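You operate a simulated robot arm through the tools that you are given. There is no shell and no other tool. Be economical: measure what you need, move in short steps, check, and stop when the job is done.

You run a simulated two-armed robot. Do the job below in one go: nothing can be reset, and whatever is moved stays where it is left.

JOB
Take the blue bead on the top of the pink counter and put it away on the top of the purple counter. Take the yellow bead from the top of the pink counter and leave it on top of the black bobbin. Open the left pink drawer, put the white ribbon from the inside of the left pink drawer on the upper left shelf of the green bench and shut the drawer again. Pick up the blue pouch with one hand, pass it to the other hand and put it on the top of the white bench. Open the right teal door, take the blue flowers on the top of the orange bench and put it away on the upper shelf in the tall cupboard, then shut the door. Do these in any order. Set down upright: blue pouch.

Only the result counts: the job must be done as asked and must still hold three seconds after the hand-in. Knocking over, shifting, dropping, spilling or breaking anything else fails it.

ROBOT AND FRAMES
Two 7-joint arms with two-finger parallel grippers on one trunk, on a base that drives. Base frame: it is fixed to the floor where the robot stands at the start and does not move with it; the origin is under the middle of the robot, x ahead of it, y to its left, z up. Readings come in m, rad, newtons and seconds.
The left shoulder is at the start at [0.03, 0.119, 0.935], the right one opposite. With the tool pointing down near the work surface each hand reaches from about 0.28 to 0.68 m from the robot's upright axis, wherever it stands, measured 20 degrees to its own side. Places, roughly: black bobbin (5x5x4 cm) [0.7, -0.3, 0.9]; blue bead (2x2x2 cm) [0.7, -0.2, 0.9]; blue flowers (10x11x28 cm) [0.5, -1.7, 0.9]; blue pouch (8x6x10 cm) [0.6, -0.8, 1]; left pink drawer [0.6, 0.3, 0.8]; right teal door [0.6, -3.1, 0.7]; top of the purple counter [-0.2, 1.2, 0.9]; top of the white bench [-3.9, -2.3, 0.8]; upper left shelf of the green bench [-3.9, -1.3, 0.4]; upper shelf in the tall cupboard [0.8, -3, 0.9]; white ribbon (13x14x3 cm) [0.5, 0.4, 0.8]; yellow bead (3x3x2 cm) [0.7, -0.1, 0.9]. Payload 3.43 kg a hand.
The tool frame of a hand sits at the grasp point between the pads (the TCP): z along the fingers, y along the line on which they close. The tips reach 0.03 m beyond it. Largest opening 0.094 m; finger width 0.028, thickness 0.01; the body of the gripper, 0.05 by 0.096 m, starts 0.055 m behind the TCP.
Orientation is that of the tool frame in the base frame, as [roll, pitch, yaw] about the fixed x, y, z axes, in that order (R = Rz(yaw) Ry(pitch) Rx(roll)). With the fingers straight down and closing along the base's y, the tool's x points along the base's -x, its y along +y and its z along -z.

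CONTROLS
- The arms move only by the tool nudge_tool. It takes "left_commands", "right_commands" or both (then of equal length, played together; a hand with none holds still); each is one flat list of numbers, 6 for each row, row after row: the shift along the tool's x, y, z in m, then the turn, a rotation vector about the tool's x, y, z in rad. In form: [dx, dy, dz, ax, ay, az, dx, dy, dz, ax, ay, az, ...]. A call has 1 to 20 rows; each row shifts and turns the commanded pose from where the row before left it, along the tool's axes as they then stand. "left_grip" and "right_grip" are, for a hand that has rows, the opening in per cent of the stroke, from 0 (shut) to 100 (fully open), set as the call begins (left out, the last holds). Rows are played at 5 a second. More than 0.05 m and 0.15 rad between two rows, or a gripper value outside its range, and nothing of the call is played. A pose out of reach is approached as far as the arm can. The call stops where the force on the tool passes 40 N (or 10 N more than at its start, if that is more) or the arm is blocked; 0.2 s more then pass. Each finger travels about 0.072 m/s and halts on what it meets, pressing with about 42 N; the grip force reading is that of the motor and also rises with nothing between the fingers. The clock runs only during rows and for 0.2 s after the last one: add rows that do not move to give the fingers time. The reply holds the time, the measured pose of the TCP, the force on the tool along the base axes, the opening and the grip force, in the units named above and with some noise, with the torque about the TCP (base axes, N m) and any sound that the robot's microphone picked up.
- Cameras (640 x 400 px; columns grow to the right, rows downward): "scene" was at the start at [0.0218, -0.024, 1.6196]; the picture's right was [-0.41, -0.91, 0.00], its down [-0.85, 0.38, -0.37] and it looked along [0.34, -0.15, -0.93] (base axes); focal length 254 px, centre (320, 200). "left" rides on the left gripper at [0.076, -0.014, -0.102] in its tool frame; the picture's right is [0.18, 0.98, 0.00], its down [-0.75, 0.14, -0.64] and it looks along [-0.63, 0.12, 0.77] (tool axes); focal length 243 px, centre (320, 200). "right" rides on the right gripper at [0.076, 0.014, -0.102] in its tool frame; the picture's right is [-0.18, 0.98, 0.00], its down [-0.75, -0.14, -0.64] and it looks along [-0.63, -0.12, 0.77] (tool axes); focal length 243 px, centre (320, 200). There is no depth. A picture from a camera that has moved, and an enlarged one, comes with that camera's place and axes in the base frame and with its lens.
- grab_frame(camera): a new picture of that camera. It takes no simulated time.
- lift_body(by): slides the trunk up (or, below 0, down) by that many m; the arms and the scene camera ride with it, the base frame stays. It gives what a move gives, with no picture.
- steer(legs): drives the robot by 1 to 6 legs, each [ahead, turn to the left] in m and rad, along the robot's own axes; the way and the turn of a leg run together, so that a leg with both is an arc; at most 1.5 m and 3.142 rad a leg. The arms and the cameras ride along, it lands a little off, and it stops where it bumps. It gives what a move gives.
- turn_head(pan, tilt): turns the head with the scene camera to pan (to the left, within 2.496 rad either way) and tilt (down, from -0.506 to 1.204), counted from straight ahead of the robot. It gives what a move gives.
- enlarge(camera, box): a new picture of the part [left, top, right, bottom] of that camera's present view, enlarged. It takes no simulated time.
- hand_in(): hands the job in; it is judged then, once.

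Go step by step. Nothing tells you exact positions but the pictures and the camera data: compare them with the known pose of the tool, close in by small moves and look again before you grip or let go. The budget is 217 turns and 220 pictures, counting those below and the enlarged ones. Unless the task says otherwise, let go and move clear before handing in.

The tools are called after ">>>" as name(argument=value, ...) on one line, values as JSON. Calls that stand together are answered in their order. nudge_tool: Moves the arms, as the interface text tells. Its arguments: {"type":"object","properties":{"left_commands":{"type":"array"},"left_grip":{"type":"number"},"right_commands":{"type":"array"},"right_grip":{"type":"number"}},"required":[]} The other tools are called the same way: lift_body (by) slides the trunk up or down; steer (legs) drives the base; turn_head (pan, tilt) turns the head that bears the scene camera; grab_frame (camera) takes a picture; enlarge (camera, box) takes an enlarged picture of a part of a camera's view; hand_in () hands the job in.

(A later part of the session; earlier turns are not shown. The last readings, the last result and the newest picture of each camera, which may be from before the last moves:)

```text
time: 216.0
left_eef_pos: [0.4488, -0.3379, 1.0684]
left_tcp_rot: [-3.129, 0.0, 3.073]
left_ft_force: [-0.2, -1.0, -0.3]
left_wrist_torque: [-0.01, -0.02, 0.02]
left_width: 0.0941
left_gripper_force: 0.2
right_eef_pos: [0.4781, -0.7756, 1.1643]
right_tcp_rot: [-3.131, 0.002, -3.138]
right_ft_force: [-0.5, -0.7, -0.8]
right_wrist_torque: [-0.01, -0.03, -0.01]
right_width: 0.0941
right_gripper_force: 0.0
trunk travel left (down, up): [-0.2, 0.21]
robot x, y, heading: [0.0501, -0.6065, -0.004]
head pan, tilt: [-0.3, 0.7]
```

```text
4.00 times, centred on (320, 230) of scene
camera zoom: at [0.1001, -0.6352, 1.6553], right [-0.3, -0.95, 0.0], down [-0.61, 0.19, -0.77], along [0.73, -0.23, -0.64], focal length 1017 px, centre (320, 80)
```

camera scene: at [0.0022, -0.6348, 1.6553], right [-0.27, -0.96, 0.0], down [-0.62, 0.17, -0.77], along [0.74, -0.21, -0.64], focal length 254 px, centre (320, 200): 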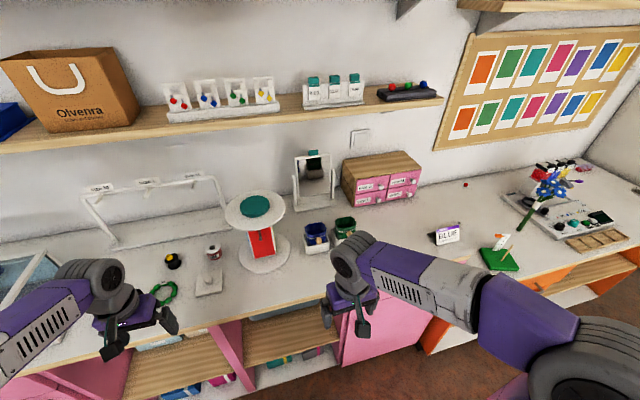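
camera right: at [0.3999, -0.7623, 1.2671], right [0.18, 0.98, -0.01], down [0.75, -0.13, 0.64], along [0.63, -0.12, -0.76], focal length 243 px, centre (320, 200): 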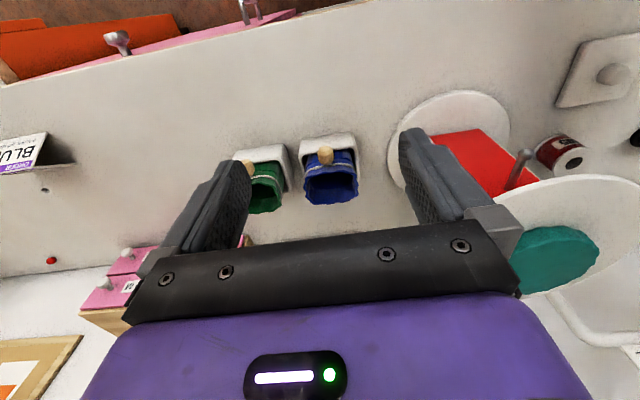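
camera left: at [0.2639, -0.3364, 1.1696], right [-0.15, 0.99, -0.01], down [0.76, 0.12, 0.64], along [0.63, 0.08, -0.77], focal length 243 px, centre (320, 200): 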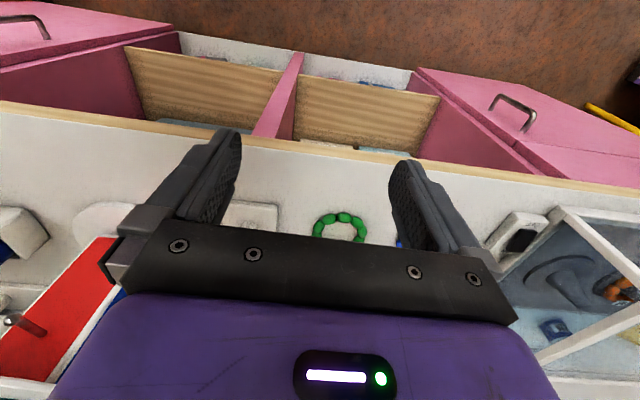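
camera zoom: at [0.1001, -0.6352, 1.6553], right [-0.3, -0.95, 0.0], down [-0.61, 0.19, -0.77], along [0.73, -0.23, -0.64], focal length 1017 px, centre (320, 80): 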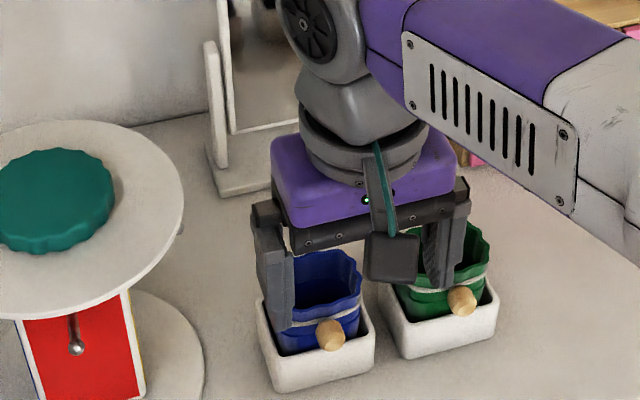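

Estimates put the pouch axis near (0.60,-0.79), rim about z 1.0. I go above with 85% opening and recheck.

>>> nudge_tool(right_commands=[-0.04, -0.005, 0, 0, 0, 0, -0.04, -0.005, 0, 0, 0, 0, -0.03, -0.003, 0, 0, 0, 0, 0, 0, 0.03, 0, 0, 0, 0, 0, 0, 0, 0, 0], right_grip=85)

>>> enlarge(camera="right", box=[180, 40, 500, 240])

>>> enlarge(camera="scene", box=[256, 190, 384, 270])

```text
time: 217.2
left_eef_pos: [0.4503, -0.336, 1.0675]
left_tcp_rot: [-3.129, -0.001, 3.073]
left_ft_force: [0.0, 0.3, -0.7]
left_wrist_torque: [-0.03, -0.02, -0.02]
left_width: 0.0941
left_gripper_force: 0.2
right_eef_pos: [0.5869, -0.7924, 1.134]
right_tcp_rot: [-3.133, 0.001, -3.14]
right_ft_force: [0.0, -0.3, 0.2]
right_wrist_torque: [0.0, 0.01, 0.01]
right_width: 0.0797
right_gripper_force: 0.0
trunk travel left (down, up): [-0.2, 0.21]
robot x, y, heading: [0.0512, -0.6116, -0.003]
head pan, tilt: [-0.3, 0.7]
```

```text
2.00 times, centred on (340, 140) of right
camera zoom: at [0.5091, -0.7765, 1.2358], right [0.18, 0.98, -0.01], down [0.75, -0.13, 0.64], along [0.63, -0.12, -0.77], focal length 485 px, centre (280, 320)
```

zoom: 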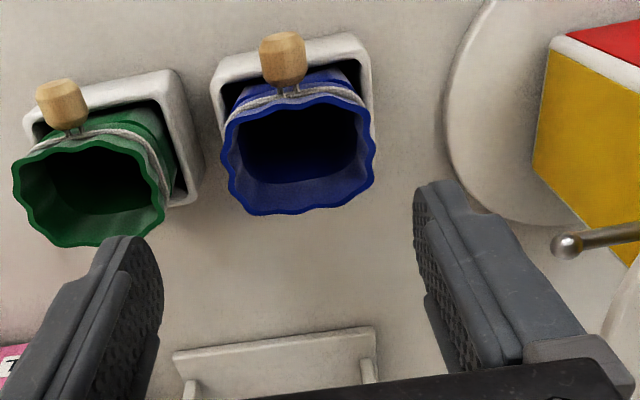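

```text
5.00 times, centred on (320, 230) of scene
camera zoom: at [0.1018, -0.6348, 1.6553], right [-0.3, -0.95, 0.0], down [-0.62, 0.19, -0.76], along [0.73, -0.23, -0.64], focal length 1271 px, centre (320, 50)
```

zoom: 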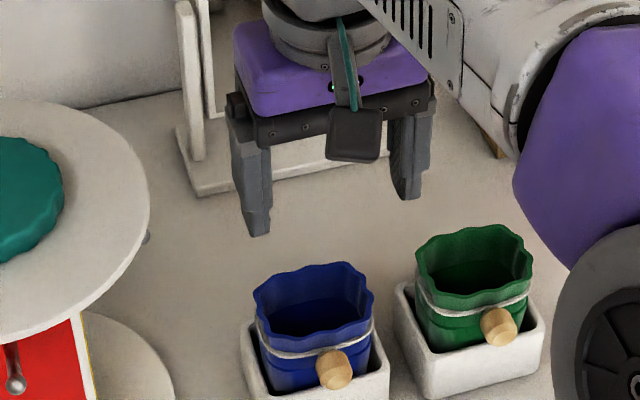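

Rim centre triangulates to (0.602,-0.788,0.998), about 7.8 cm wide, so I open fully, align, and descend to just above the rim.

>>> nudge_tool(right_commands=[-0.008, 0.002, 0.03, 0, 0, 0, -0.008, 0.002, 0.03, 0, 0, 0, 0, 0, 0.03, 0, 0, 0, 0, 0, 0, 0, 0, 0], right_grip=100)

>>> enlarge(camera="right", box=[180, 40, 500, 240])

>>> enlarge(camera="scene", box=[256, 190, 384, 270])

```text
time: 218.2
left_eef_pos: [0.4496, -0.3377, 1.0678]
left_tcp_rot: [-3.129, 0.0, 3.074]
left_ft_force: [0.1, -1.1, 0.4]
left_wrist_torque: [-0.03, -0.04, 0.0]
left_width: 0.0941
left_gripper_force: 0.1
right_eef_pos: [0.6027, -0.79, 1.0406]
right_tcp_rot: [-3.133, 0.002, -3.14]
right_ft_force: [0.1, -0.2, -0.6]
right_wrist_torque: [-0.01, -0.03, 0.01]
right_width: 0.094
right_gripper_force: 0.1
trunk travel left (down, up): [-0.2, 0.21]
robot x, y, heading: [0.0511, -0.6083, -0.005]
head pan, tilt: [-0.3, 0.7]
```

```text
2.00 times, centred on (340, 140) of right
camera zoom: at [0.5248, -0.7754, 1.1433], right [0.18, 0.98, -0.01], down [0.75, -0.13, 0.64], along [0.63, -0.12, -0.77], focal length 485 px, centre (280, 320)
```

zoom: 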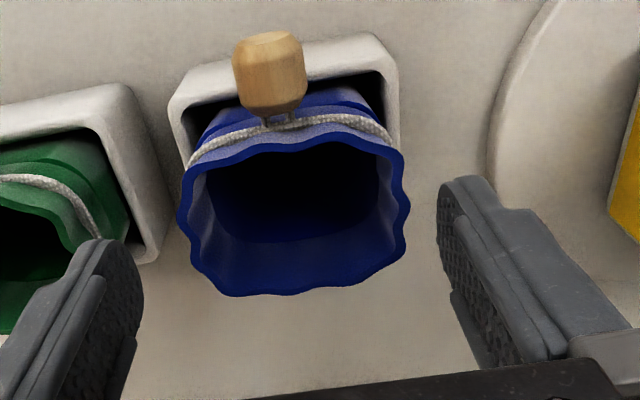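

```text
5.00 times, centred on (320, 230) of scene
camera zoom: at [0.1013, -0.6349, 1.6553], right [-0.3, -0.95, 0.0], down [-0.61, 0.19, -0.77], along [0.73, -0.23, -0.64], focal length 1271 px, centre (320, 50)
```

zoom: 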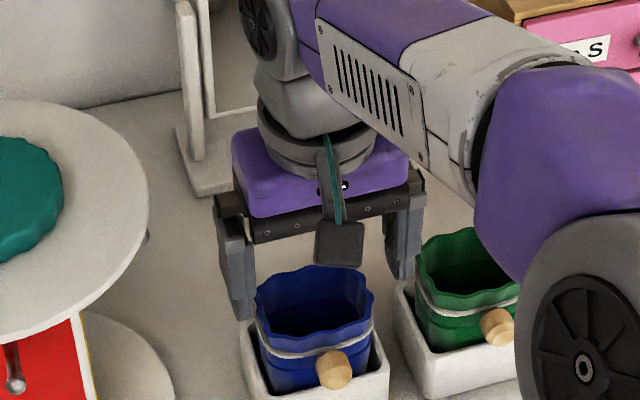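

Aligned, but the right finger passes close to the green pouch; I narrow slightly, shift 3 mm left, and descend around the rim.

>>> nudge_tool(right_commands=[0, 0.003, 0, 0, 0, 0, 0, 0, 0.01, 0, 0, 0, 0, 0, 0.01, 0, 0, 0, 0, 0, 0, 0, 0, 0], right_grip=95)

>>> enlarge(camera="right", box=[180, 40, 500, 240])

```text
time: 219.2
left_eef_pos: [0.4503, -0.337, 1.068]
left_tcp_rot: [-3.13, -0.003, 3.073]
left_ft_force: [0.9, -0.1, -0.2]
left_wrist_torque: [0.0, -0.03, -0.04]
left_width: 0.094
left_gripper_force: 0.1
right_eef_pos: [0.6033, -0.7859, 1.0234]
right_tcp_rot: [-3.133, -0.001, -3.14]
right_ft_force: [0.4, 0.0, -0.4]
right_wrist_torque: [0.01, 0.0, -0.02]
right_width: 0.0893
right_gripper_force: 0.0
trunk travel left (down, up): [-0.2, 0.21]
robot x, y, heading: [0.0523, -0.6067, -0.002]
head pan, tilt: [-0.3, 0.7]
```

```text
2.00 times, centred on (340, 140) of right
camera zoom: at [0.5258, -0.7711, 1.1259], right [0.18, 0.98, -0.01], down [0.75, -0.14, 0.64], along [0.63, -0.12, -0.77], focal length 485 px, centre (280, 320)
```

zoom: 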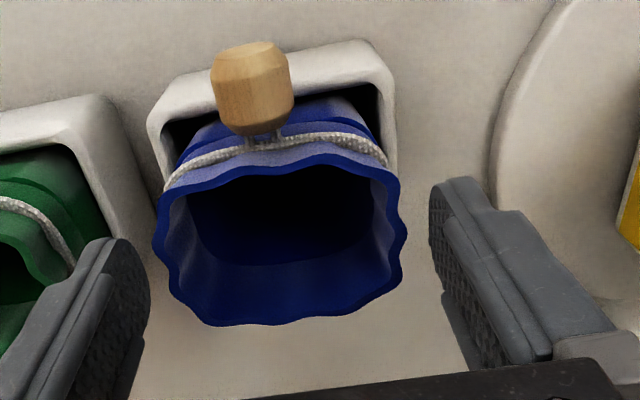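

>>> nudge_tool(right_commands=[0, -0.002, 0, 0, 0, 0, 0, 0, 0.008, 0, 0, 0, 0, 0, 0.008, 0, 0, 0, 0, 0, 0.008, 0, 0, 0, 0, 0, 0.006, 0, 0, 0, 0, 0, 0, 0, 0, 0])

>>> enlarge(camera="right", box=[180, 40, 500, 240])

>>> enlarge(camera="scene", box=[256, 190, 384, 270])

```text
time: 220.6
left_eef_pos: [0.4509, -0.3364, 1.0686]
left_tcp_rot: [-3.13, -0.003, 3.072]
left_ft_force: [0.2, -0.1, 0.1]
left_wrist_torque: [-0.01, 0.01, 0.0]
left_width: 0.0941
left_gripper_force: 0.0
right_eef_pos: [0.6031, -0.7863, 0.993]
right_tcp_rot: [-3.135, -0.001, 3.142]
right_ft_force: [-0.4, 0.7, -0.9]
right_wrist_torque: [0.0, 0.01, 0.0]
right_width: 0.0895
right_gripper_force: 0.0
trunk travel left (down, up): [-0.2, 0.21]
robot x, y, heading: [0.0504, -0.6113, 0.0]
head pan, tilt: [-0.3, 0.7]
```

```text
2.00 times, centred on (340, 140) of right
camera zoom: at [0.5261, -0.7718, 1.0961], right [0.18, 0.98, -0.01], down [0.75, -0.14, 0.64], along [0.63, -0.12, -0.77], focal length 485 px, centre (280, 320)
```

zoom: 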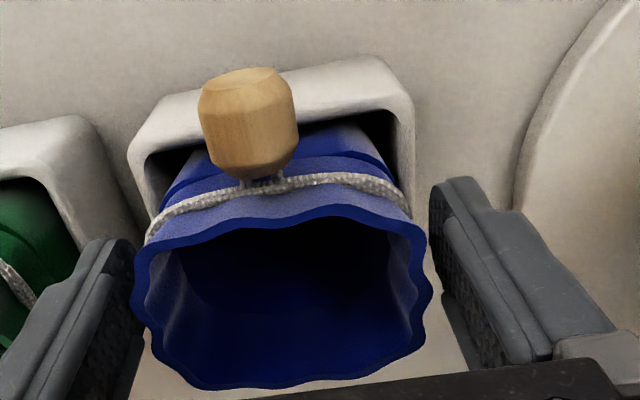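

```text
5.00 times, centred on (320, 230) of scene
camera zoom: at [0.1015, -0.635, 1.6553], right [-0.3, -0.95, 0.0], down [-0.62, 0.19, -0.76], along [0.73, -0.23, -0.64], focal length 1271 px, centre (320, 50)
```

zoom: 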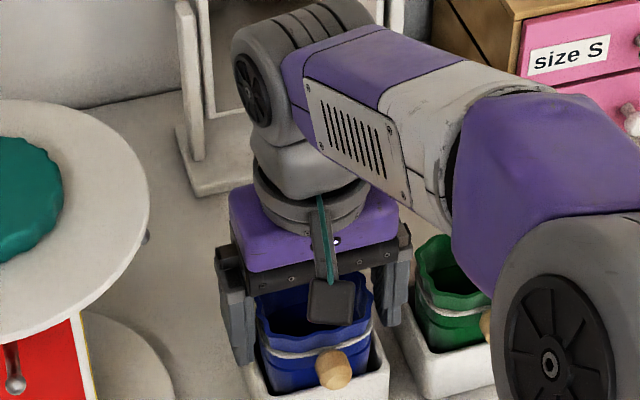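

Fingers straddle the pouch cleanly. I close and lift it out.

>>> nudge_tool(right_commands=[0, 0, 0, 0, 0, 0, 0, 0, 0, 0, 0, 0, 0, 0, 0, 0, 0, 0], right_grip=0)

>>> nudge_tool(right_commands=[0, 0, -0.015, 0, 0, 0, 0, 0, -0.02, 0, 0, 0, 0, 0, -0.03, 0, 0, 0, 0, 0, -0.03, 0, 0, 0, 0, 0, -0.03, 0, 0, 0, 0, 0, -0.03, 0, 0, 0, 0, 0, 0, 0, 0, 0])

>>> grab_frame(camera="scene")

>>> grab_frame(camera="right")

```text
time: 221.4
left_eef_pos: [0.4496, -0.337, 1.0677]
left_tcp_rot: [-3.128, 0.0, 3.073]
left_ft_force: [-0.4, 0.9, 0.2]
left_wrist_torque: [0.0, -0.01, 0.01]
left_width: 0.094
left_gripper_force: 0.0
right_eef_pos: [0.6038, -0.7866, 0.9929]
right_tcp_rot: [-3.134, -0.002, -3.141]
right_ft_force: [0.0, -0.2, 0.5]
right_wrist_torque: [0.04, 0.0, 0.02]
right_width: 0.0754
right_gripper_force: 41.7
trunk travel left (down, up): [-0.2, 0.21]
robot x, y, heading: [0.0492, -0.6101, 0.0]
head pan, tilt: [-0.3, 0.7]
```

```text
time: 223.0
left_eef_pos: [0.4489, -0.3366, 1.0667]
left_tcp_rot: [-3.129, -0.002, 3.074]
left_ft_force: [-0.1, -0.4, 0.7]
left_wrist_torque: [0.04, 0.02, 0.05]
left_width: 0.0942
left_gripper_force: 0.0
right_eef_pos: [0.6028, -0.7824, 1.1489]
right_tcp_rot: [-3.132, 0.0, -3.141]
right_ft_force: [0.5, 0.8, 0.0]
right_wrist_torque: [0.01, -0.02, 0.02]
right_width: 0.0753
right_gripper_force: 42.3
trunk travel left (down, up): [-0.2, 0.21]
robot x, y, heading: [0.0496, -0.6067, -0.001]
head pan, tilt: [-0.3, 0.7]
```

```text
101 pictures are left
camera scene: at [0.1018, -0.6352, 1.6552], right [-0.3, -0.95, 0.0], down [-0.62, 0.19, -0.76], along [0.73, -0.23, -0.64], focal length 254 px, centre (320, 200)
```

scene: 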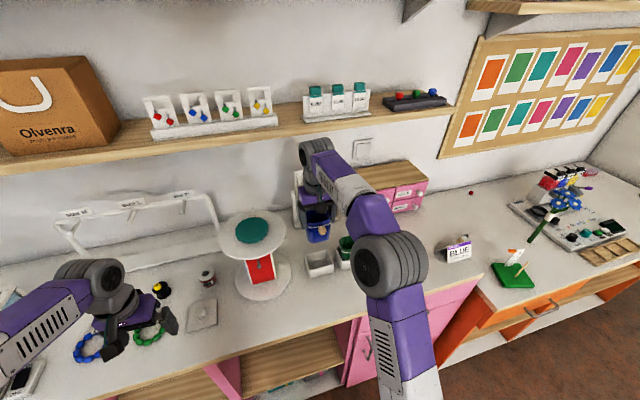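

```text
100 pictures are left
camera right: at [0.5246, -0.7688, 1.2526], right [0.18, 0.98, -0.01], down [0.75, -0.13, 0.64], along [0.63, -0.12, -0.77], focal length 243 px, centre (320, 200)
```

right: 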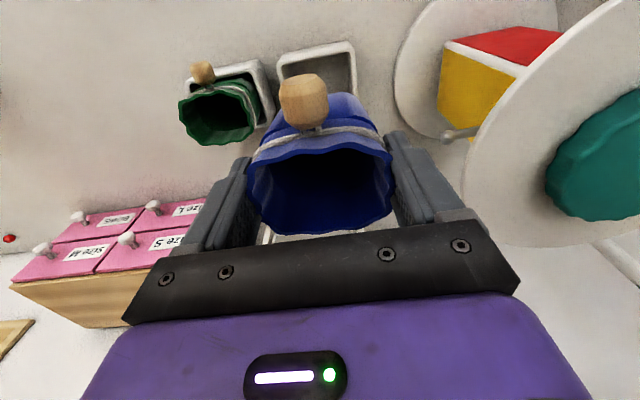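

Pouch out, holder undisturbed. I back off for space, bring the pouch to the front centre with the right hand, and tilt the left hand forward for the hand-over.

>>> steer(legs=[[-0.4, 0]])

>>> nudge_tool(left_commands=[0, 0, 0, 0, -0.14, -0.033, 0, 0, 0, 0, -0.14, -0.032, 0, 0, 0, 0, -0.14, 0, 0, 0, 0, 0, -0.14, 0, 0, 0, 0, 0, -0.14, 0, 0, 0, 0, 0, -0.14, 0, 0, 0, 0, 0, -0.14, 0, 0, 0, 0, 0, -0.14, 0], right_commands=[0, 0.03, 0.004, 0, 0, 0, 0, 0.03, 0.004, 0, 0, 0, 0, 0.03, 0.004, 0, 0, 0, 0, 0.03, 0.004, 0, 0, 0, 0, 0.03, 0.004, 0, 0, 0, 0, 0.03, 0.004, 0, 0, 0, 0, 0.03, 0.004, 0, 0, 0, 0, 0.03, 0.004, 0, 0, 0], left_grip=100)

>>> turn_head(pan=0.0, tilt=0.8)

>>> grab_frame(camera="left")

>>> grab_frame(camera="scene")

```text
time: 225.4
left_eef_pos: [0.0486, -0.335, 1.0674]
left_tcp_rot: [-3.13, -0.002, 3.084]
left_ft_force: [-0.1, -0.6, 0.3]
left_wrist_torque: [0.02, -0.05, -0.02]
left_width: 0.094
left_gripper_force: 0.0
right_eef_pos: [0.2065, -0.7791, 1.1494]
right_tcp_rot: [-3.133, 0.001, -3.131]
right_ft_force: [0.9, -0.4, -0.7]
right_wrist_torque: [-0.01, -0.01, 0.0]
right_width: 0.0754
right_gripper_force: 42.2
trunk travel left (down, up): [-0.2, 0.21]
robot x, y, heading: [-0.3456, -0.6089, 0.008]
head pan, tilt: [-0.3, 0.7]
```

```text
time: 227.2
left_eef_pos: [0.0699, -0.3233, 1.0735]
left_tcp_rot: [-3.088, 1.115, -3.089]
left_ft_force: [0.7, -0.4, 0.3]
left_wrist_torque: [-0.02, 0.01, -0.05]
left_width: 0.0941
left_gripper_force: 0.0
left hand out of reach, approached as far as the arm can: row 8
right_eef_pos: [0.2062, -0.5364, 1.114]
right_tcp_rot: [-3.132, -0.001, -3.129]
right_ft_force: [-0.7, 0.1, -0.1]
right_wrist_torque: [-0.04, 0.06, 0.05]
right_width: 0.0756
right_gripper_force: 41.5
trunk travel left (down, up): [-0.2, 0.21]
robot x, y, heading: [-0.3479, -0.6088, 0.012]
head pan, tilt: [-0.3, 0.7]
```

```text
time: 228.1
left_eef_pos: [0.0686, -0.3239, 1.0749]
left_tcp_rot: [-3.094, 1.113, -3.091]
left_ft_force: [-0.6, 0.4, -0.2]
left_wrist_torque: [-0.01, 0.01, 0.01]
left_width: 0.0938
left_gripper_force: 0.1
right_eef_pos: [0.2051, -0.5378, 1.1154]
right_tcp_rot: [-3.133, 0.002, -3.128]
right_ft_force: [0.3, 0.2, -1.1]
right_wrist_torque: [0.01, -0.01, -0.01]
right_width: 0.075
right_gripper_force: 41.7
trunk travel left (down, up): [-0.2, 0.21]
robot x, y, heading: [-0.3454, -0.6095, 0.007]
head pan, tilt: [0.0, 0.799]
```

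```text
99 pictures are left
camera left: at [-0.0584, -0.3388, 1.0515], right [-0.09, 0.98, -0.19], down [-0.25, 0.16, 0.96], along [0.97, 0.13, 0.23], focal length 243 px, centre (320, 200)
```

left: 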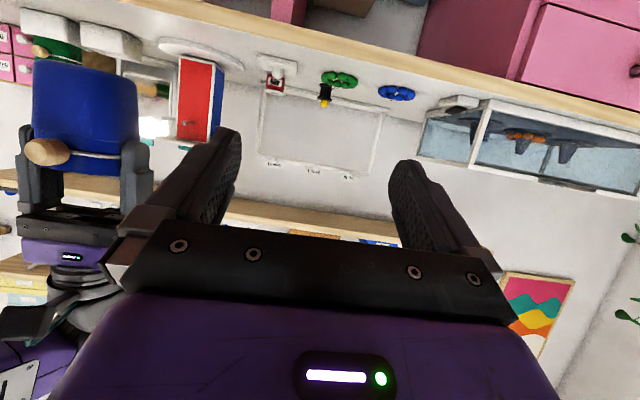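

```text
98 pictures are left
camera scene: at [-0.2961, -0.611, 1.647], right [0.01, -1.0, 0.0], down [-0.72, -0.01, -0.7], along [0.7, 0.01, -0.72], focal length 254 px, centre (320, 200)
```

scene: 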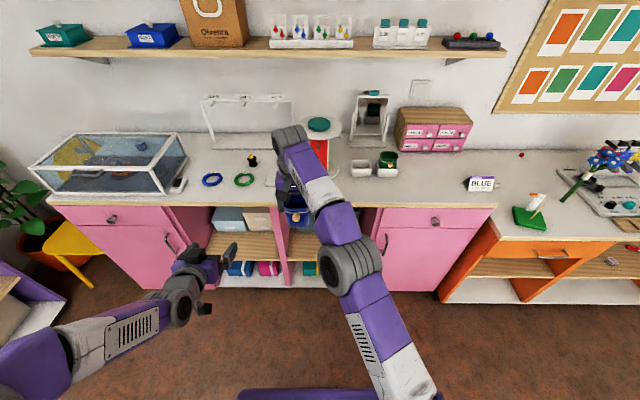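

The pouch's lower half is free. I move the left hand sideways in line with the pouch, 2 cm lower.

>>> nudge_tool(left_commands=[0.003, -0.0355, 0.0015, 0, 0, 0, 0.003, -0.0355, 0.0015, 0, 0, 0, 0.003, -0.0355, 0.0015, 0, 0, 0, 0.003, -0.0355, 0.0015, 0, 0, 0, 0.003, -0.0355, 0.0015, 0, 0, 0, 0.003, -0.0355, 0.0015, 0, 0, 0, 0, 0, 0, 0, 0, 0])

>>> grab_frame(camera="left")

>>> grab_frame(camera="scene")

```text
time: 229.7
left_eef_pos: [0.0973, -0.5286, 1.0704]
left_tcp_rot: [-3.093, 1.116, -3.09]
left_ft_force: [-0.1, 1.1, -0.7]
left_wrist_torque: [-0.04, 0.03, 0.03]
left_width: 0.0943
left_gripper_force: 0.0
left hand out of reach, approached as far as the arm can: row 1, 2, 3
right_eef_pos: [0.205, -0.5377, 1.1155]
right_tcp_rot: [-3.133, 0.0, -3.13]
right_ft_force: [-0.1, -0.2, -0.5]
right_wrist_torque: [-0.02, 0.01, -0.04]
right_width: 0.0754
right_gripper_force: 41.7
trunk travel left (down, up): [-0.2, 0.21]
robot x, y, heading: [-0.3466, -0.6078, 0.01]
head pan, tilt: [0.0, 0.799]
```

```text
97 pictures are left
camera left: at [-0.0301, -0.5427, 1.0466], right [-0.09, 0.98, -0.19], down [-0.25, 0.16, 0.96], along [0.96, 0.13, 0.23], focal length 243 px, centre (320, 200)
```

left: 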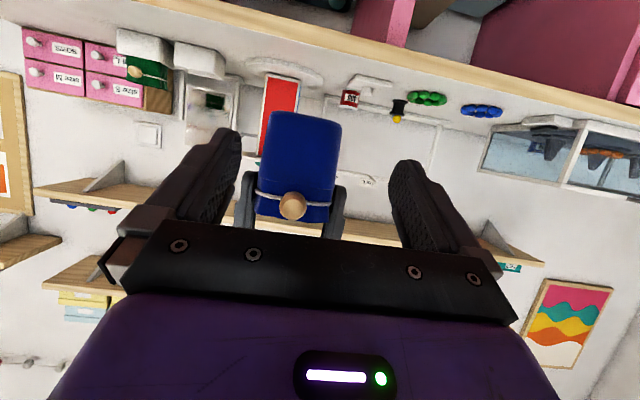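

```text
96 pictures are left
camera scene: at [-0.2966, -0.6105, 1.647], right [0.01, -1.0, 0.0], down [-0.72, -0.01, -0.7], along [0.7, 0.01, -0.72], focal length 254 px, centre (320, 200)
```

scene: 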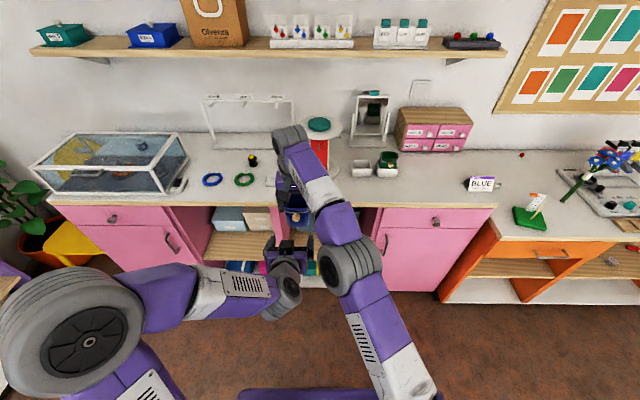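

Lined up. I advance the left fingers around the lower half of the pouch.

>>> nudge_tool(left_commands=[-0.0083, -0.0031, 0.0286, 0, 0, 0, -0.0083, -0.0031, 0.0286, 0, 0, 0, -0.0083, -0.0031, 0.0286, 0, 0, 0, 0, 0, 0, 0, 0, 0])

>>> grab_frame(camera="left")

>>> enlarge(camera="scene", box=[230, 120, 390, 220])

```text
time: 230.7
left_eef_pos: [0.186, -0.538, 1.0534]
left_tcp_rot: [-3.092, 1.117, -3.09]
left_ft_force: [-0.2, -0.4, -0.4]
left_wrist_torque: [0.03, 0.0, 0.0]
left_width: 0.0941
left_gripper_force: 0.0
right_eef_pos: [0.2049, -0.5383, 1.1151]
right_tcp_rot: [-3.135, 0.002, -3.127]
right_ft_force: [0.2, -1.0, -0.5]
right_wrist_torque: [-0.01, 0.05, -0.04]
right_width: 0.0755
right_gripper_force: 42.6
trunk travel left (down, up): [-0.2, 0.21]
robot x, y, heading: [-0.347, -0.6153, 0.01]
head pan, tilt: [0.0, 0.799]
```

```text
95 pictures are left
camera left: at [0.0589, -0.5531, 1.0306], right [-0.09, 0.98, -0.19], down [-0.25, 0.16, 0.96], along [0.96, 0.13, 0.23], focal length 243 px, centre (320, 200)
```

left: 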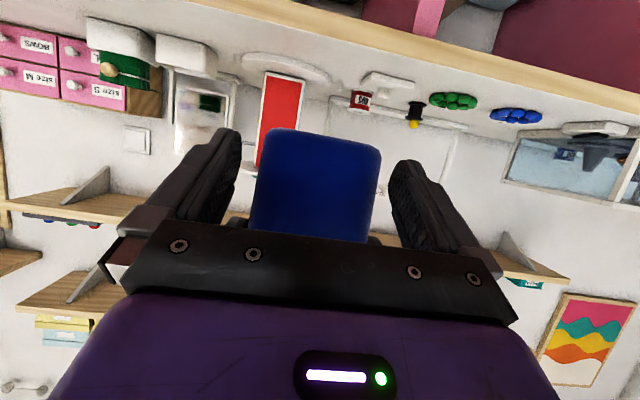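

```text
4.00 times, centred on (310, 170) of scene
camera zoom: at [-0.297, -0.611, 1.6471], right [0.01, -1.0, 0.0], down [-0.72, -0.01, -0.7], along [0.7, 0.01, -0.72], focal length 1017 px, centre (360, 320)
```

zoom: 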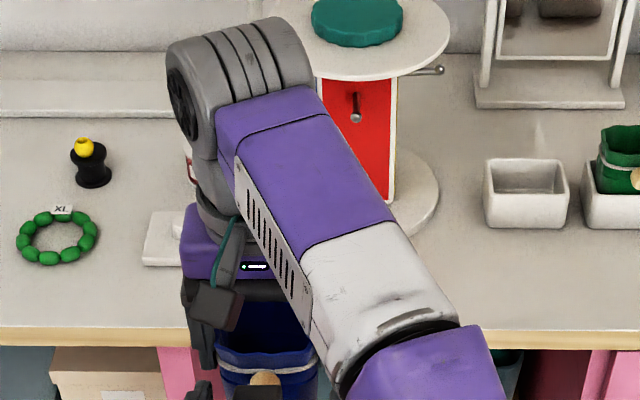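

The pouch is between the left fingers. I close the left hand, then release the right and lift it away.

>>> nudge_tool(left_commands=[0, 0, 0, 0, 0, 0, 0, 0, 0, 0, 0, 0, 0, 0, 0, 0, 0, 0], left_grip=0)

>>> grab_frame(camera="left")

```text
time: 231.4
left_eef_pos: [0.1857, -0.5387, 1.0554]
left_tcp_rot: [-3.094, 1.118, -3.092]
left_ft_force: [2.4, -2.2, -0.8]
left_wrist_torque: [0.01, 0.08, 0.08]
left_width: 0.0733
left_gripper_force: 41.6
right_eef_pos: [0.2047, -0.5389, 1.1147]
right_tcp_rot: [-3.134, -0.001, -3.129]
right_ft_force: [-1.8, 2.5, 0.4]
right_wrist_torque: [0.2, 0.04, -0.1]
right_width: 0.0755
right_gripper_force: 42.0
trunk travel left (down, up): [-0.2, 0.21]
robot x, y, heading: [-0.3447, -0.609, 0.011]
head pan, tilt: [0.0, 0.799]
```

```text
93 pictures are left
camera left: at [0.0589, -0.5533, 1.0305], right [-0.09, 0.98, -0.19], down [-0.25, 0.16, 0.96], along [0.96, 0.13, 0.23], focal length 243 px, centre (320, 200)
```

left: 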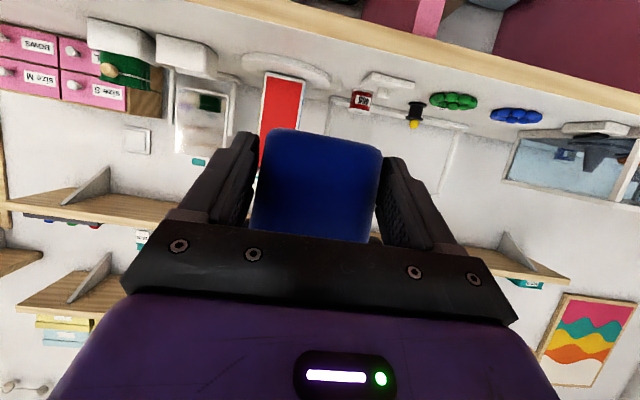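

>>> nudge_tool(right_commands=[0, 0, 0, 0, 0, 0, 0, 0, 0, 0, 0, 0, 0, 0, -0.02, 0, 0, 0, 0, 0, -0.03, 0, 0, 0, 0, 0, -0.03, 0, 0, 0, 0, -0.04, 0, 0, 0, 0, 0, -0.04, 0, 0, 0, 0, 0.02, -0.04, 0, 0, 0, 0, 0.02, -0.04, 0, 0, 0, 0, 0.02, -0.04, 0, 0, 0, 0, 0.02, -0.04, 0, 0, 0, 0, 0, 0, 0, 0, 0, 0], right_grip=100)

>>> grab_frame(camera="scene")

>>> grab_frame(camera="left")

```text
time: 234.1
left_eef_pos: [0.1866, -0.5383, 1.0547]
left_tcp_rot: [-3.093, 1.12, -3.091]
left_ft_force: [0.4, -0.5, -0.8]
left_wrist_torque: [0.01, 0.04, -0.01]
left_width: 0.0732
left_gripper_force: 41.8
right_eef_pos: [0.1188, -0.7861, 1.1707]
right_tcp_rot: [-3.131, 0.0, -3.129]
right_ft_force: [-0.2, 1.5, -1.0]
right_wrist_torque: [-0.03, -0.08, 0.0]
right_width: 0.094
right_gripper_force: 0.1
right hand out of reach, approached as far as the arm can: row 3, 4, 5, 6, 7
trunk travel left (down, up): [-0.2, 0.21]
robot x, y, heading: [-0.3492, -0.6131, 0.007]
head pan, tilt: [0.0, 0.799]
```

```text
92 pictures are left
camera scene: at [-0.2961, -0.6106, 1.647], right [0.01, -1.0, 0.0], down [-0.72, -0.01, -0.7], along [0.7, 0.01, -0.72], focal length 254 px, centre (320, 200)
```

scene: 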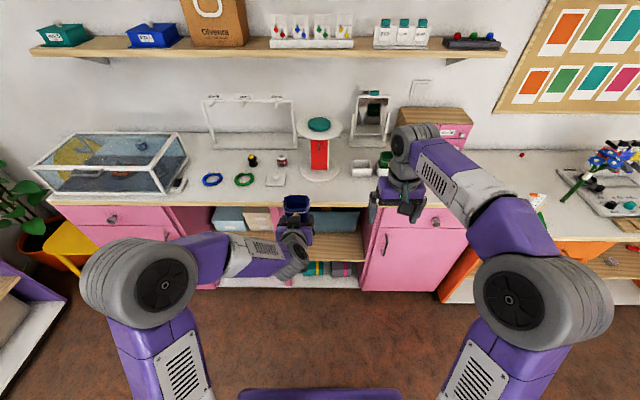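

```text
91 pictures are left
camera left: at [0.0592, -0.5527, 1.0303], right [-0.09, 0.98, -0.19], down [-0.25, 0.16, 0.96], along [0.96, 0.13, 0.23], focal length 243 px, centre (320, 200)
```

left: 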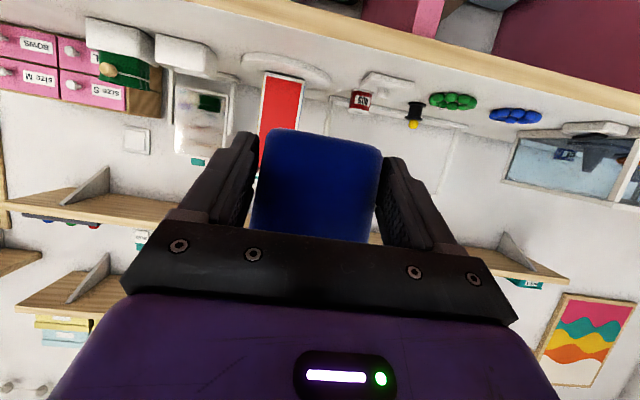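

Hand-over done; the left hand holds the pouch upright. I drive back around the table to the white bench.

>>> steer(legs=[[0, 1.564], [0.86, 0], [0, 1.571], [1.2, 0], [1.2, 0], [0, 1.571]])

```text
time: 261.1
left_eef_pos: [-2.7144, -0.2798, 1.0549]
left_tcp_rot: [-3.093, 1.118, 1.539]
left_ft_force: [-0.5, 0.6, -0.5]
left_wrist_torque: [-0.01, -0.02, -0.01]
left_width: 0.0732
left_gripper_force: 41.9
right_eef_pos: [-2.9554, -0.1914, 1.1724]
right_tcp_rot: [-3.133, 0.0, 1.499]
right_ft_force: [-0.7, -0.3, 0.7]
right_wrist_torque: [-0.01, -0.03, 0.0]
right_width: 0.0937
right_gripper_force: 0.2
trunk travel left (down, up): [-0.2, 0.21]
robot x, y, heading: [-2.7396, 0.2553, -1.643]
head pan, tilt: [0.0, 0.799]
```

>>> steer(legs=[[0, 0.06], [1.4, 0], [1.25, 0], [0, -1.56]])

>>> turn_head(pan=0.0, tilt=0.7)

>>> grab_frame(camera="scene")

```text
time: 278.3
left_eef_pos: [-3.2774, -2.4543, 1.0532]
left_tcp_rot: [-3.095, 1.117, 0.019]
left_ft_force: [-0.1, 0.3, -0.4]
left_wrist_torque: [-0.02, 0.05, -0.01]
left_width: 0.0734
left_gripper_force: 41.7
right_eef_pos: [-3.2012, -2.2082, 1.1725]
right_tcp_rot: [-3.132, 0.001, -0.016]
right_ft_force: [0.1, 0.5, 0.3]
right_wrist_torque: [-0.02, -0.01, 0.02]
right_width: 0.0943
right_gripper_force: 0.0
trunk travel left (down, up): [-0.2, 0.21]
robot x, y, heading: [-2.742, -2.3997, 3.117]
head pan, tilt: [0.0, 0.799]
```

```text
time: 279.0
left_eef_pos: [-3.277, -2.4543, 1.0544]
left_tcp_rot: [-3.093, 1.117, 0.021]
left_ft_force: [0.0, 0.0, -0.4]
left_wrist_torque: [0.0, 0.01, 0.03]
left_width: 0.0733
left_gripper_force: 41.8
right_eef_pos: [-3.2022, -2.2089, 1.1704]
right_tcp_rot: [-3.132, -0.001, -0.017]
right_ft_force: [-0.7, 0.3, -0.5]
right_wrist_torque: [0.02, 0.02, 0.01]
right_width: 0.094
right_gripper_force: 0.1
trunk travel left (down, up): [-0.2, 0.21]
robot x, y, heading: [-2.7431, -2.4006, 3.119]
head pan, tilt: [0.0, 0.7]
```

```text
90 pictures are left
camera scene: at [-2.7961, -2.398, 1.6552], right [0.02, 1.0, 0.0], down [0.64, -0.01, -0.76], along [-0.76, 0.02, -0.64], focal length 254 px, centre (320, 200)
```

scene: 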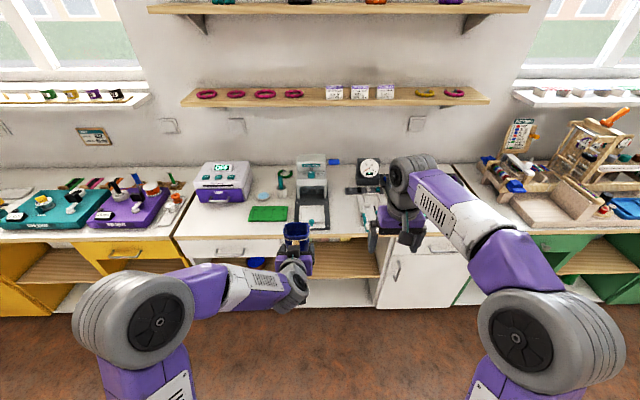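

There is a free patch at the bench's front-left, around (-3.65,-2.82). I retract the right hand a bit and reposition.

>>> nudge_tool(right_commands=[0.03, 0, -0.02, 0, 0, 0, 0.03, 0, -0.02, 0, 0, 0, 0.03, 0, -0.02, 0, 0, 0])

>>> steer(legs=[[0, 1.22], [0.39, 0], [0, -1.2], [0.1, 0]])

>>> turn_head(pan=0.15, tilt=0.8)

>>> grab_frame(camera="scene")

```text
time: 279.8
left_eef_pos: [-3.2744, -2.4544, 1.0553]
left_tcp_rot: [-3.092, 1.118, 0.021]
left_ft_force: [1.2, 0.3, 0.2]
left_wrist_torque: [-0.02, -0.01, 0.03]
left_width: 0.0732
left_gripper_force: 42.2
right_eef_pos: [-3.1101, -2.2111, 1.2309]
right_tcp_rot: [-3.133, 0.002, -0.019]
right_ft_force: [-0.1, -0.1, 0.2]
right_wrist_torque: [-0.01, 0.06, 0.01]
right_width: 0.0941
right_gripper_force: 0.1
trunk travel left (down, up): [-0.2, 0.21]
robot x, y, heading: [-2.7419, -2.3986, 3.118]
head pan, tilt: [0.0, 0.7]
```

```text
time: 289.2
left_eef_pos: [-3.5079, -2.8356, 1.0541]
left_tcp_rot: [-3.091, 1.116, 0.034]
left_ft_force: [-0.5, -0.4, -0.6]
left_wrist_torque: [0.01, -0.02, -0.01]
left_width: 0.0731
left_gripper_force: 41.6
right_eef_pos: [-3.3458, -2.59, 1.2292]
right_tcp_rot: [-3.133, 0.0, -0.004]
right_ft_force: [-0.4, -0.4, 0.0]
right_wrist_torque: [0.02, -0.06, -0.01]
right_width: 0.0941
right_gripper_force: 0.2
trunk travel left (down, up): [-0.2, 0.21]
robot x, y, heading: [-2.9687, -2.7727, 3.138]
head pan, tilt: [0.0, 0.7]
```

```text
time: 289.9
left_eef_pos: [-3.5066, -2.8362, 1.055]
left_tcp_rot: [-3.092, 1.116, 0.037]
left_ft_force: [-0.3, 0.4, -0.7]
left_wrist_torque: [0.03, -0.01, 0.02]
left_width: 0.0732
left_gripper_force: 42.3
right_eef_pos: [-3.3445, -2.5914, 1.2312]
right_tcp_rot: [-3.132, 0.002, -0.003]
right_ft_force: [0.2, -1.2, -0.9]
right_wrist_torque: [0.02, 0.03, 0.02]
right_width: 0.0941
right_gripper_force: 0.1
trunk travel left (down, up): [-0.2, 0.21]
robot x, y, heading: [-2.9733, -2.769, 3.135]
head pan, tilt: [0.15, 0.799]
```

```text
89 pictures are left
camera scene: at [-3.0212, -2.7842, 1.6471], right [-0.14, 0.99, 0.0], down [0.71, 0.1, -0.7], along [-0.69, -0.1, -0.72], focal length 254 px, centre (320, 200)
```

scene: 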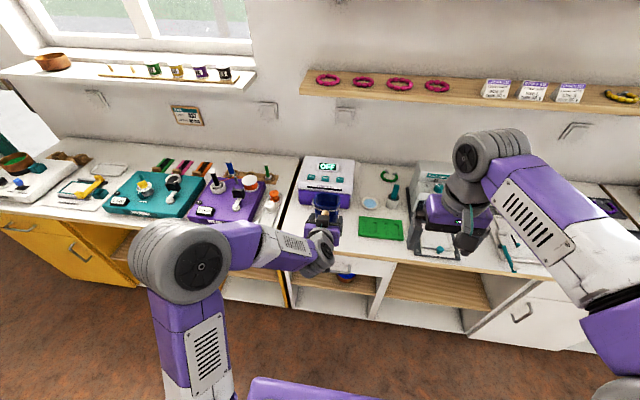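

Free patch confirmed: x -3.54…-3.79, y -2.98…-2.72. I drive 11 cm in and lower the trunk 18 cm.

>>> steer(legs=[[0.11, 0]])

>>> lift_body(by=-0.18)

>>> enlarge(camera="scene", box=[220, 150, 412, 270])

>>> grab_frame(camera="left")

```text
time: 291.1
left_eef_pos: [-3.6184, -2.8352, 1.0539]
left_tcp_rot: [-3.094, 1.118, 0.033]
left_ft_force: [-0.4, -0.5, -0.5]
left_wrist_torque: [-0.02, -0.01, 0.02]
left_width: 0.0731
left_gripper_force: 42.4
right_eef_pos: [-3.4567, -2.5891, 1.2292]
right_tcp_rot: [-3.131, 0.0, -0.005]
right_ft_force: [-0.1, 0.4, -0.7]
right_wrist_torque: [0.0, -0.04, 0.01]
right_width: 0.094
right_gripper_force: 0.0
trunk travel left (down, up): [-0.2, 0.21]
robot x, y, heading: [-3.0843, -2.7718, 3.14]
head pan, tilt: [0.15, 0.799]
```

```text
time: 293.1
left_eef_pos: [-3.6182, -2.8351, 0.8757]
left_tcp_rot: [-3.091, 1.118, 0.035]
left_ft_force: [-0.4, -0.6, -0.3]
left_wrist_torque: [0.04, -0.01, 0.01]
left_width: 0.073
left_gripper_force: 42.0
right_eef_pos: [-3.456, -2.5896, 1.0506]
right_tcp_rot: [-3.133, 0.001, -0.004]
right_ft_force: [0.1, 1.1, -0.1]
right_wrist_torque: [0.0, 0.02, 0.03]
right_width: 0.0941
right_gripper_force: 0.1
trunk travel left (down, up): [-0.02, 0.39]
robot x, y, heading: [-3.0858, -2.7733, 3.134]
head pan, tilt: [0.15, 0.799]
```

```text
3.33 times, centred on (316, 210) of scene
camera zoom: at [-3.1326, -2.7836, 1.4672], right [-0.14, 0.99, 0.0], down [0.71, 0.1, -0.7], along [-0.69, -0.1, -0.72], focal length 847 px, centre (333, 167)
```

zoom: 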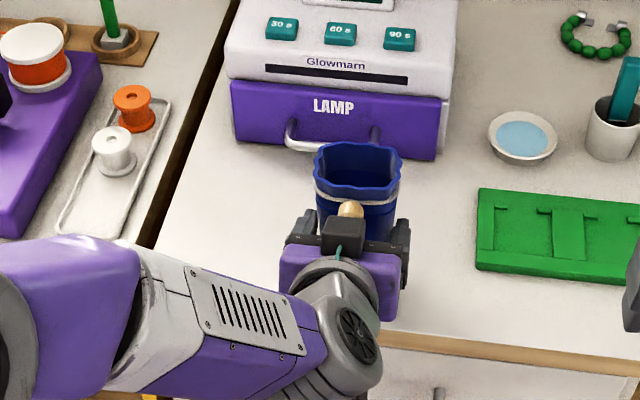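

```text
87 pictures are left
camera left: at [-3.493, -2.8204, 0.8507], right [0.07, -0.98, -0.19], down [0.25, -0.16, 0.96], along [-0.97, -0.11, 0.23], focal length 243 px, centre (320, 200)
```

left: 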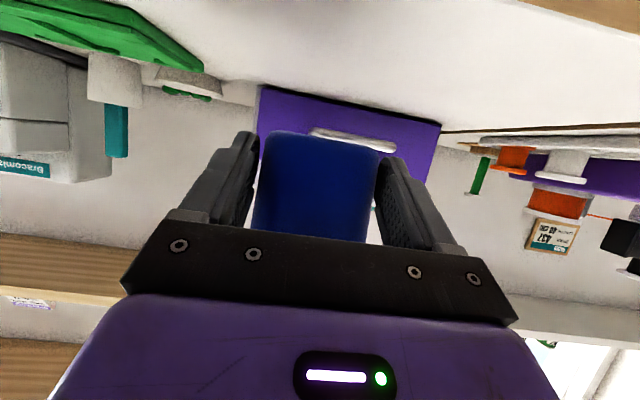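

The pouch hovers over the clear patch. I lower the remaining trunk travel, then the arm in small steps until contact.

>>> lift_body(by=-0.02)

>>> nudge_tool(left_commands=[0.0054, 0, 0.0026, 0, 0, 0, 0.0054, 0, 0.0026, 0, 0, 0, 0, 0, 0, 0, 0, 0])

>>> enlarge(camera="left", box=[200, 80, 440, 230])

```text
time: 293.8
left_eef_pos: [-3.6172, -2.8345, 0.8547]
left_tcp_rot: [-3.093, 1.117, 0.035]
left_ft_force: [-0.3, 0.1, -0.9]
left_wrist_torque: [0.0, 0.04, -0.01]
left_width: 0.0729
left_gripper_force: 41.5
right_eef_pos: [-3.4558, -2.5892, 1.0306]
right_tcp_rot: [-3.133, -0.001, -0.002]
right_ft_force: [-0.7, -0.1, -0.8]
right_wrist_torque: [-0.01, -0.02, 0.01]
right_width: 0.0939
right_gripper_force: 0.1
trunk travel left (down, up): [0.0, 0.41]
robot x, y, heading: [-3.0836, -2.7675, 3.133]
head pan, tilt: [0.15, 0.799]
```

```text
time: 294.6
left_eef_pos: [-3.6171, -2.8354, 0.8413]
left_tcp_rot: [-3.095, 1.117, 0.035]
left_ft_force: [0.4, 0.2, -0.6]
left_wrist_torque: [-0.01, -0.02, -0.02]
left_width: 0.073
left_gripper_force: 42.0
right_eef_pos: [-3.4557, -2.5906, 1.0304]
right_tcp_rot: [-3.134, -0.001, -0.003]
right_ft_force: [-0.7, 0.6, -0.1]
right_wrist_torque: [0.0, -0.01, -0.01]
right_width: 0.094
right_gripper_force: 0.2
trunk travel left (down, up): [0.0, 0.41]
robot x, y, heading: [-3.086, -2.7724, 3.138]
head pan, tilt: [0.15, 0.799]
```

```text
2.67 times, centred on (320, 155) of left
camera zoom: at [-3.4931, -2.8206, 0.8179], right [0.07, -0.98, -0.19], down [0.25, -0.16, 0.96], along [-0.97, -0.11, 0.23], focal length 647 px, centre (320, 320)
```

zoom: 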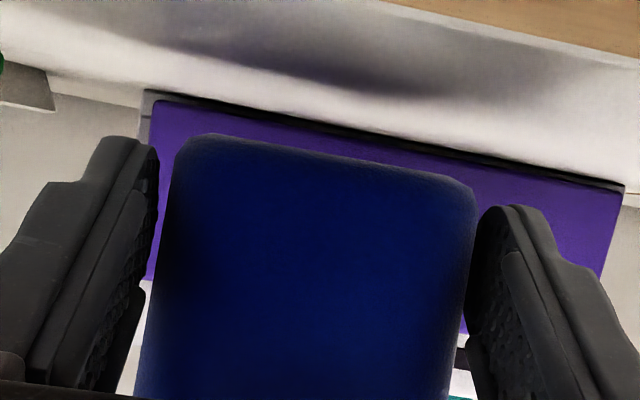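

>>> nudge_tool(left_commands=[0.0036, 0, 0.0018, 0, 0, 0, 0.0036, 0, 0.0018, 0, 0, 0, 0, 0, 0, 0, 0, 0])

>>> nudge_tool(left_commands=[0.0027, 0, 0.0013, 0, 0, 0, 0, 0, 0, 0, 0, 0])

>>> nudge_tool(left_commands=[0.0018, 0, 0.0009, 0, 0, 0, 0, 0, 0, 0, 0, 0])

>>> enlarge(camera="left", box=[200, 80, 440, 230])

```text
time: 295.4
left_eef_pos: [-3.6186, -2.8364, 0.8342]
left_tcp_rot: [-3.093, 1.118, 0.036]
left_ft_force: [0.2, 0.1, -0.7]
left_wrist_torque: [0.01, -0.02, 0.0]
left_width: 0.073
left_gripper_force: 41.5
right_eef_pos: [-3.4565, -2.5889, 1.0298]
right_tcp_rot: [-3.134, 0.0, -0.003]
right_ft_force: [-0.1, 0.0, 0.0]
right_wrist_torque: [-0.01, 0.0, -0.01]
right_width: 0.094
right_gripper_force: 0.0
trunk travel left (down, up): [0.0, 0.41]
robot x, y, heading: [-3.084, -2.7698, 3.135]
head pan, tilt: [0.15, 0.799]
```

```text
time: 296.0
left_eef_pos: [-3.6179, -2.8332, 0.8299]
left_tcp_rot: [-3.093, 1.118, 0.034]
left_ft_force: [0.1, 0.0, -0.6]
left_wrist_torque: [-0.02, -0.02, 0.0]
left_width: 0.0731
left_gripper_force: 42.2
right_eef_pos: [-3.4555, -2.5892, 1.0315]
right_tcp_rot: [-3.133, 0.001, -0.004]
right_ft_force: [0.1, -0.7, 0.7]
right_wrist_torque: [-0.02, -0.01, -0.01]
right_width: 0.0939
right_gripper_force: 0.1
trunk travel left (down, up): [0.0, 0.41]
robot x, y, heading: [-3.081, -2.773, 3.133]
head pan, tilt: [0.15, 0.799]
```

```text
time: 296.6
left_eef_pos: [-3.6186, -2.8337, 0.8282]
left_tcp_rot: [-3.095, 1.117, 0.033]
left_ft_force: [0.5, -0.9, -0.6]
left_wrist_torque: [0.02, -0.02, 0.0]
left_width: 0.0731
left_gripper_force: 41.7
right_eef_pos: [-3.4564, -2.5889, 1.0305]
right_tcp_rot: [-3.133, 0.0, -0.004]
right_ft_force: [-0.8, -0.2, 0.3]
right_wrist_torque: [-0.04, 0.01, 0.01]
right_width: 0.0937
right_gripper_force: 0.0
trunk travel left (down, up): [0.0, 0.41]
robot x, y, heading: [-3.0865, -2.7727, 3.135]
head pan, tilt: [0.15, 0.799]
```

```text
2.67 times, centred on (320, 155) of left
camera zoom: at [-3.4932, -2.82, 0.8046], right [0.07, -0.98, -0.19], down [0.25, -0.16, 0.96], along [-0.97, -0.11, 0.23], focal length 647 px, centre (320, 320)
```

zoom: 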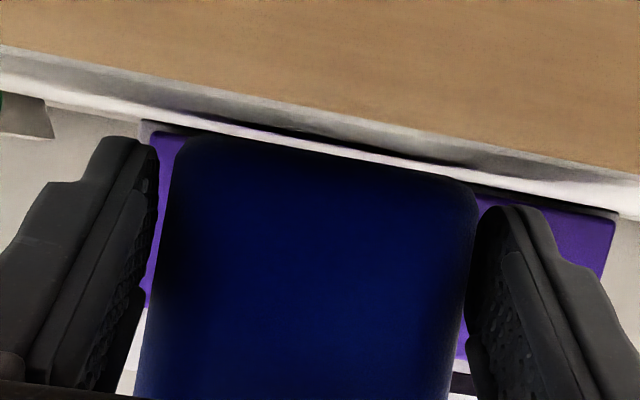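

>>> nudge_tool(left_commands=[0.0018, 0, 0.0009, 0, 0, 0, 0, 0, 0, 0, 0, 0])

>>> nudge_tool(left_commands=[0.0018, 0, 0.0009, 0, 0, 0, 0, 0, 0, 0, 0, 0])

>>> nudge_tool(left_commands=[0.0018, 0, 0.0009, 0, 0, 0, 0, 0, 0, 0, 0, 0])

>>> enlarge(camera="scene", box=[260, 180, 388, 260])

```text
time: 297.2
left_eef_pos: [-3.6188, -2.8351, 0.8287]
left_tcp_rot: [-3.092, 1.116, 0.035]
left_ft_force: [0.6, -0.5, 0.3]
left_wrist_torque: [-0.01, -0.01, 0.0]
left_width: 0.0729
left_gripper_force: 42.1
right_eef_pos: [-3.4565, -2.589, 1.031]
right_tcp_rot: [-3.133, 0.0, -0.003]
right_ft_force: [-0.1, 0.3, 0.9]
right_wrist_torque: [0.01, 0.01, 0.01]
right_width: 0.0942
right_gripper_force: 0.0
trunk travel left (down, up): [0.0, 0.41]
robot x, y, heading: [-3.0867, -2.7672, 3.134]
head pan, tilt: [0.15, 0.799]
```

```text
time: 297.8
left_eef_pos: [-3.6172, -2.8337, 0.8259]
left_tcp_rot: [-3.092, 1.121, 0.035]
left_ft_force: [2.6, -0.8, 7.7]
left_wrist_torque: [-0.38, 0.07, 0.15]
left_width: 0.0731
left_gripper_force: 42.3
right_eef_pos: [-3.4546, -2.5905, 1.0308]
right_tcp_rot: [-3.132, 0.001, -0.004]
right_ft_force: [0.0, 0.1, 0.1]
right_wrist_torque: [-0.02, 0.04, 0.0]
right_width: 0.0943
right_gripper_force: 0.1
trunk travel left (down, up): [0.0, 0.41]
robot x, y, heading: [-3.0837, -2.7693, 3.134]
head pan, tilt: [0.15, 0.799]
```

```text
time: 298.4
left_eef_pos: [-3.618, -2.8335, 0.8266]
left_tcp_rot: [-3.095, 1.124, 0.036]
left_ft_force: [1.9, -4.5, 16.6]
left_wrist_torque: [-0.74, 0.32, 0.13]
left_width: 0.073
left_gripper_force: 42.5
right_eef_pos: [-3.4536, -2.5905, 1.0323]
right_tcp_rot: [-3.133, 0.002, -0.005]
right_ft_force: [0.2, 0.4, 0.0]
right_wrist_torque: [-0.03, 0.02, -0.05]
right_width: 0.0941
right_gripper_force: 0.1
trunk travel left (down, up): [0.0, 0.41]
robot x, y, heading: [-3.0826, -2.7725, 3.137]
head pan, tilt: [0.15, 0.799]
```

```text
5.00 times, centred on (324, 220) of scene
camera zoom: at [-3.131, -2.7837, 1.4472], right [-0.14, 0.99, 0.0], down [0.71, 0.1, -0.7], along [-0.69, -0.1, -0.72], focal length 1271 px, centre (300, 100)
```

zoom: 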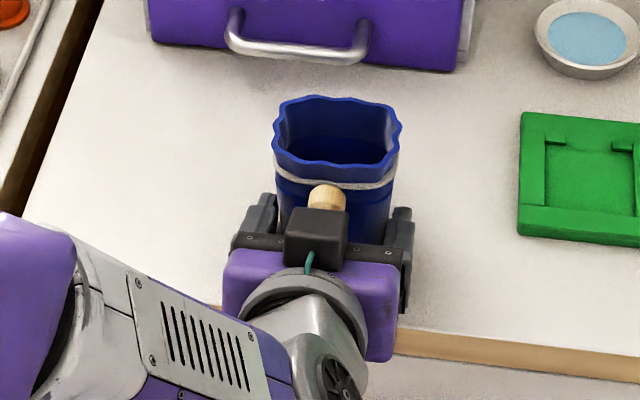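

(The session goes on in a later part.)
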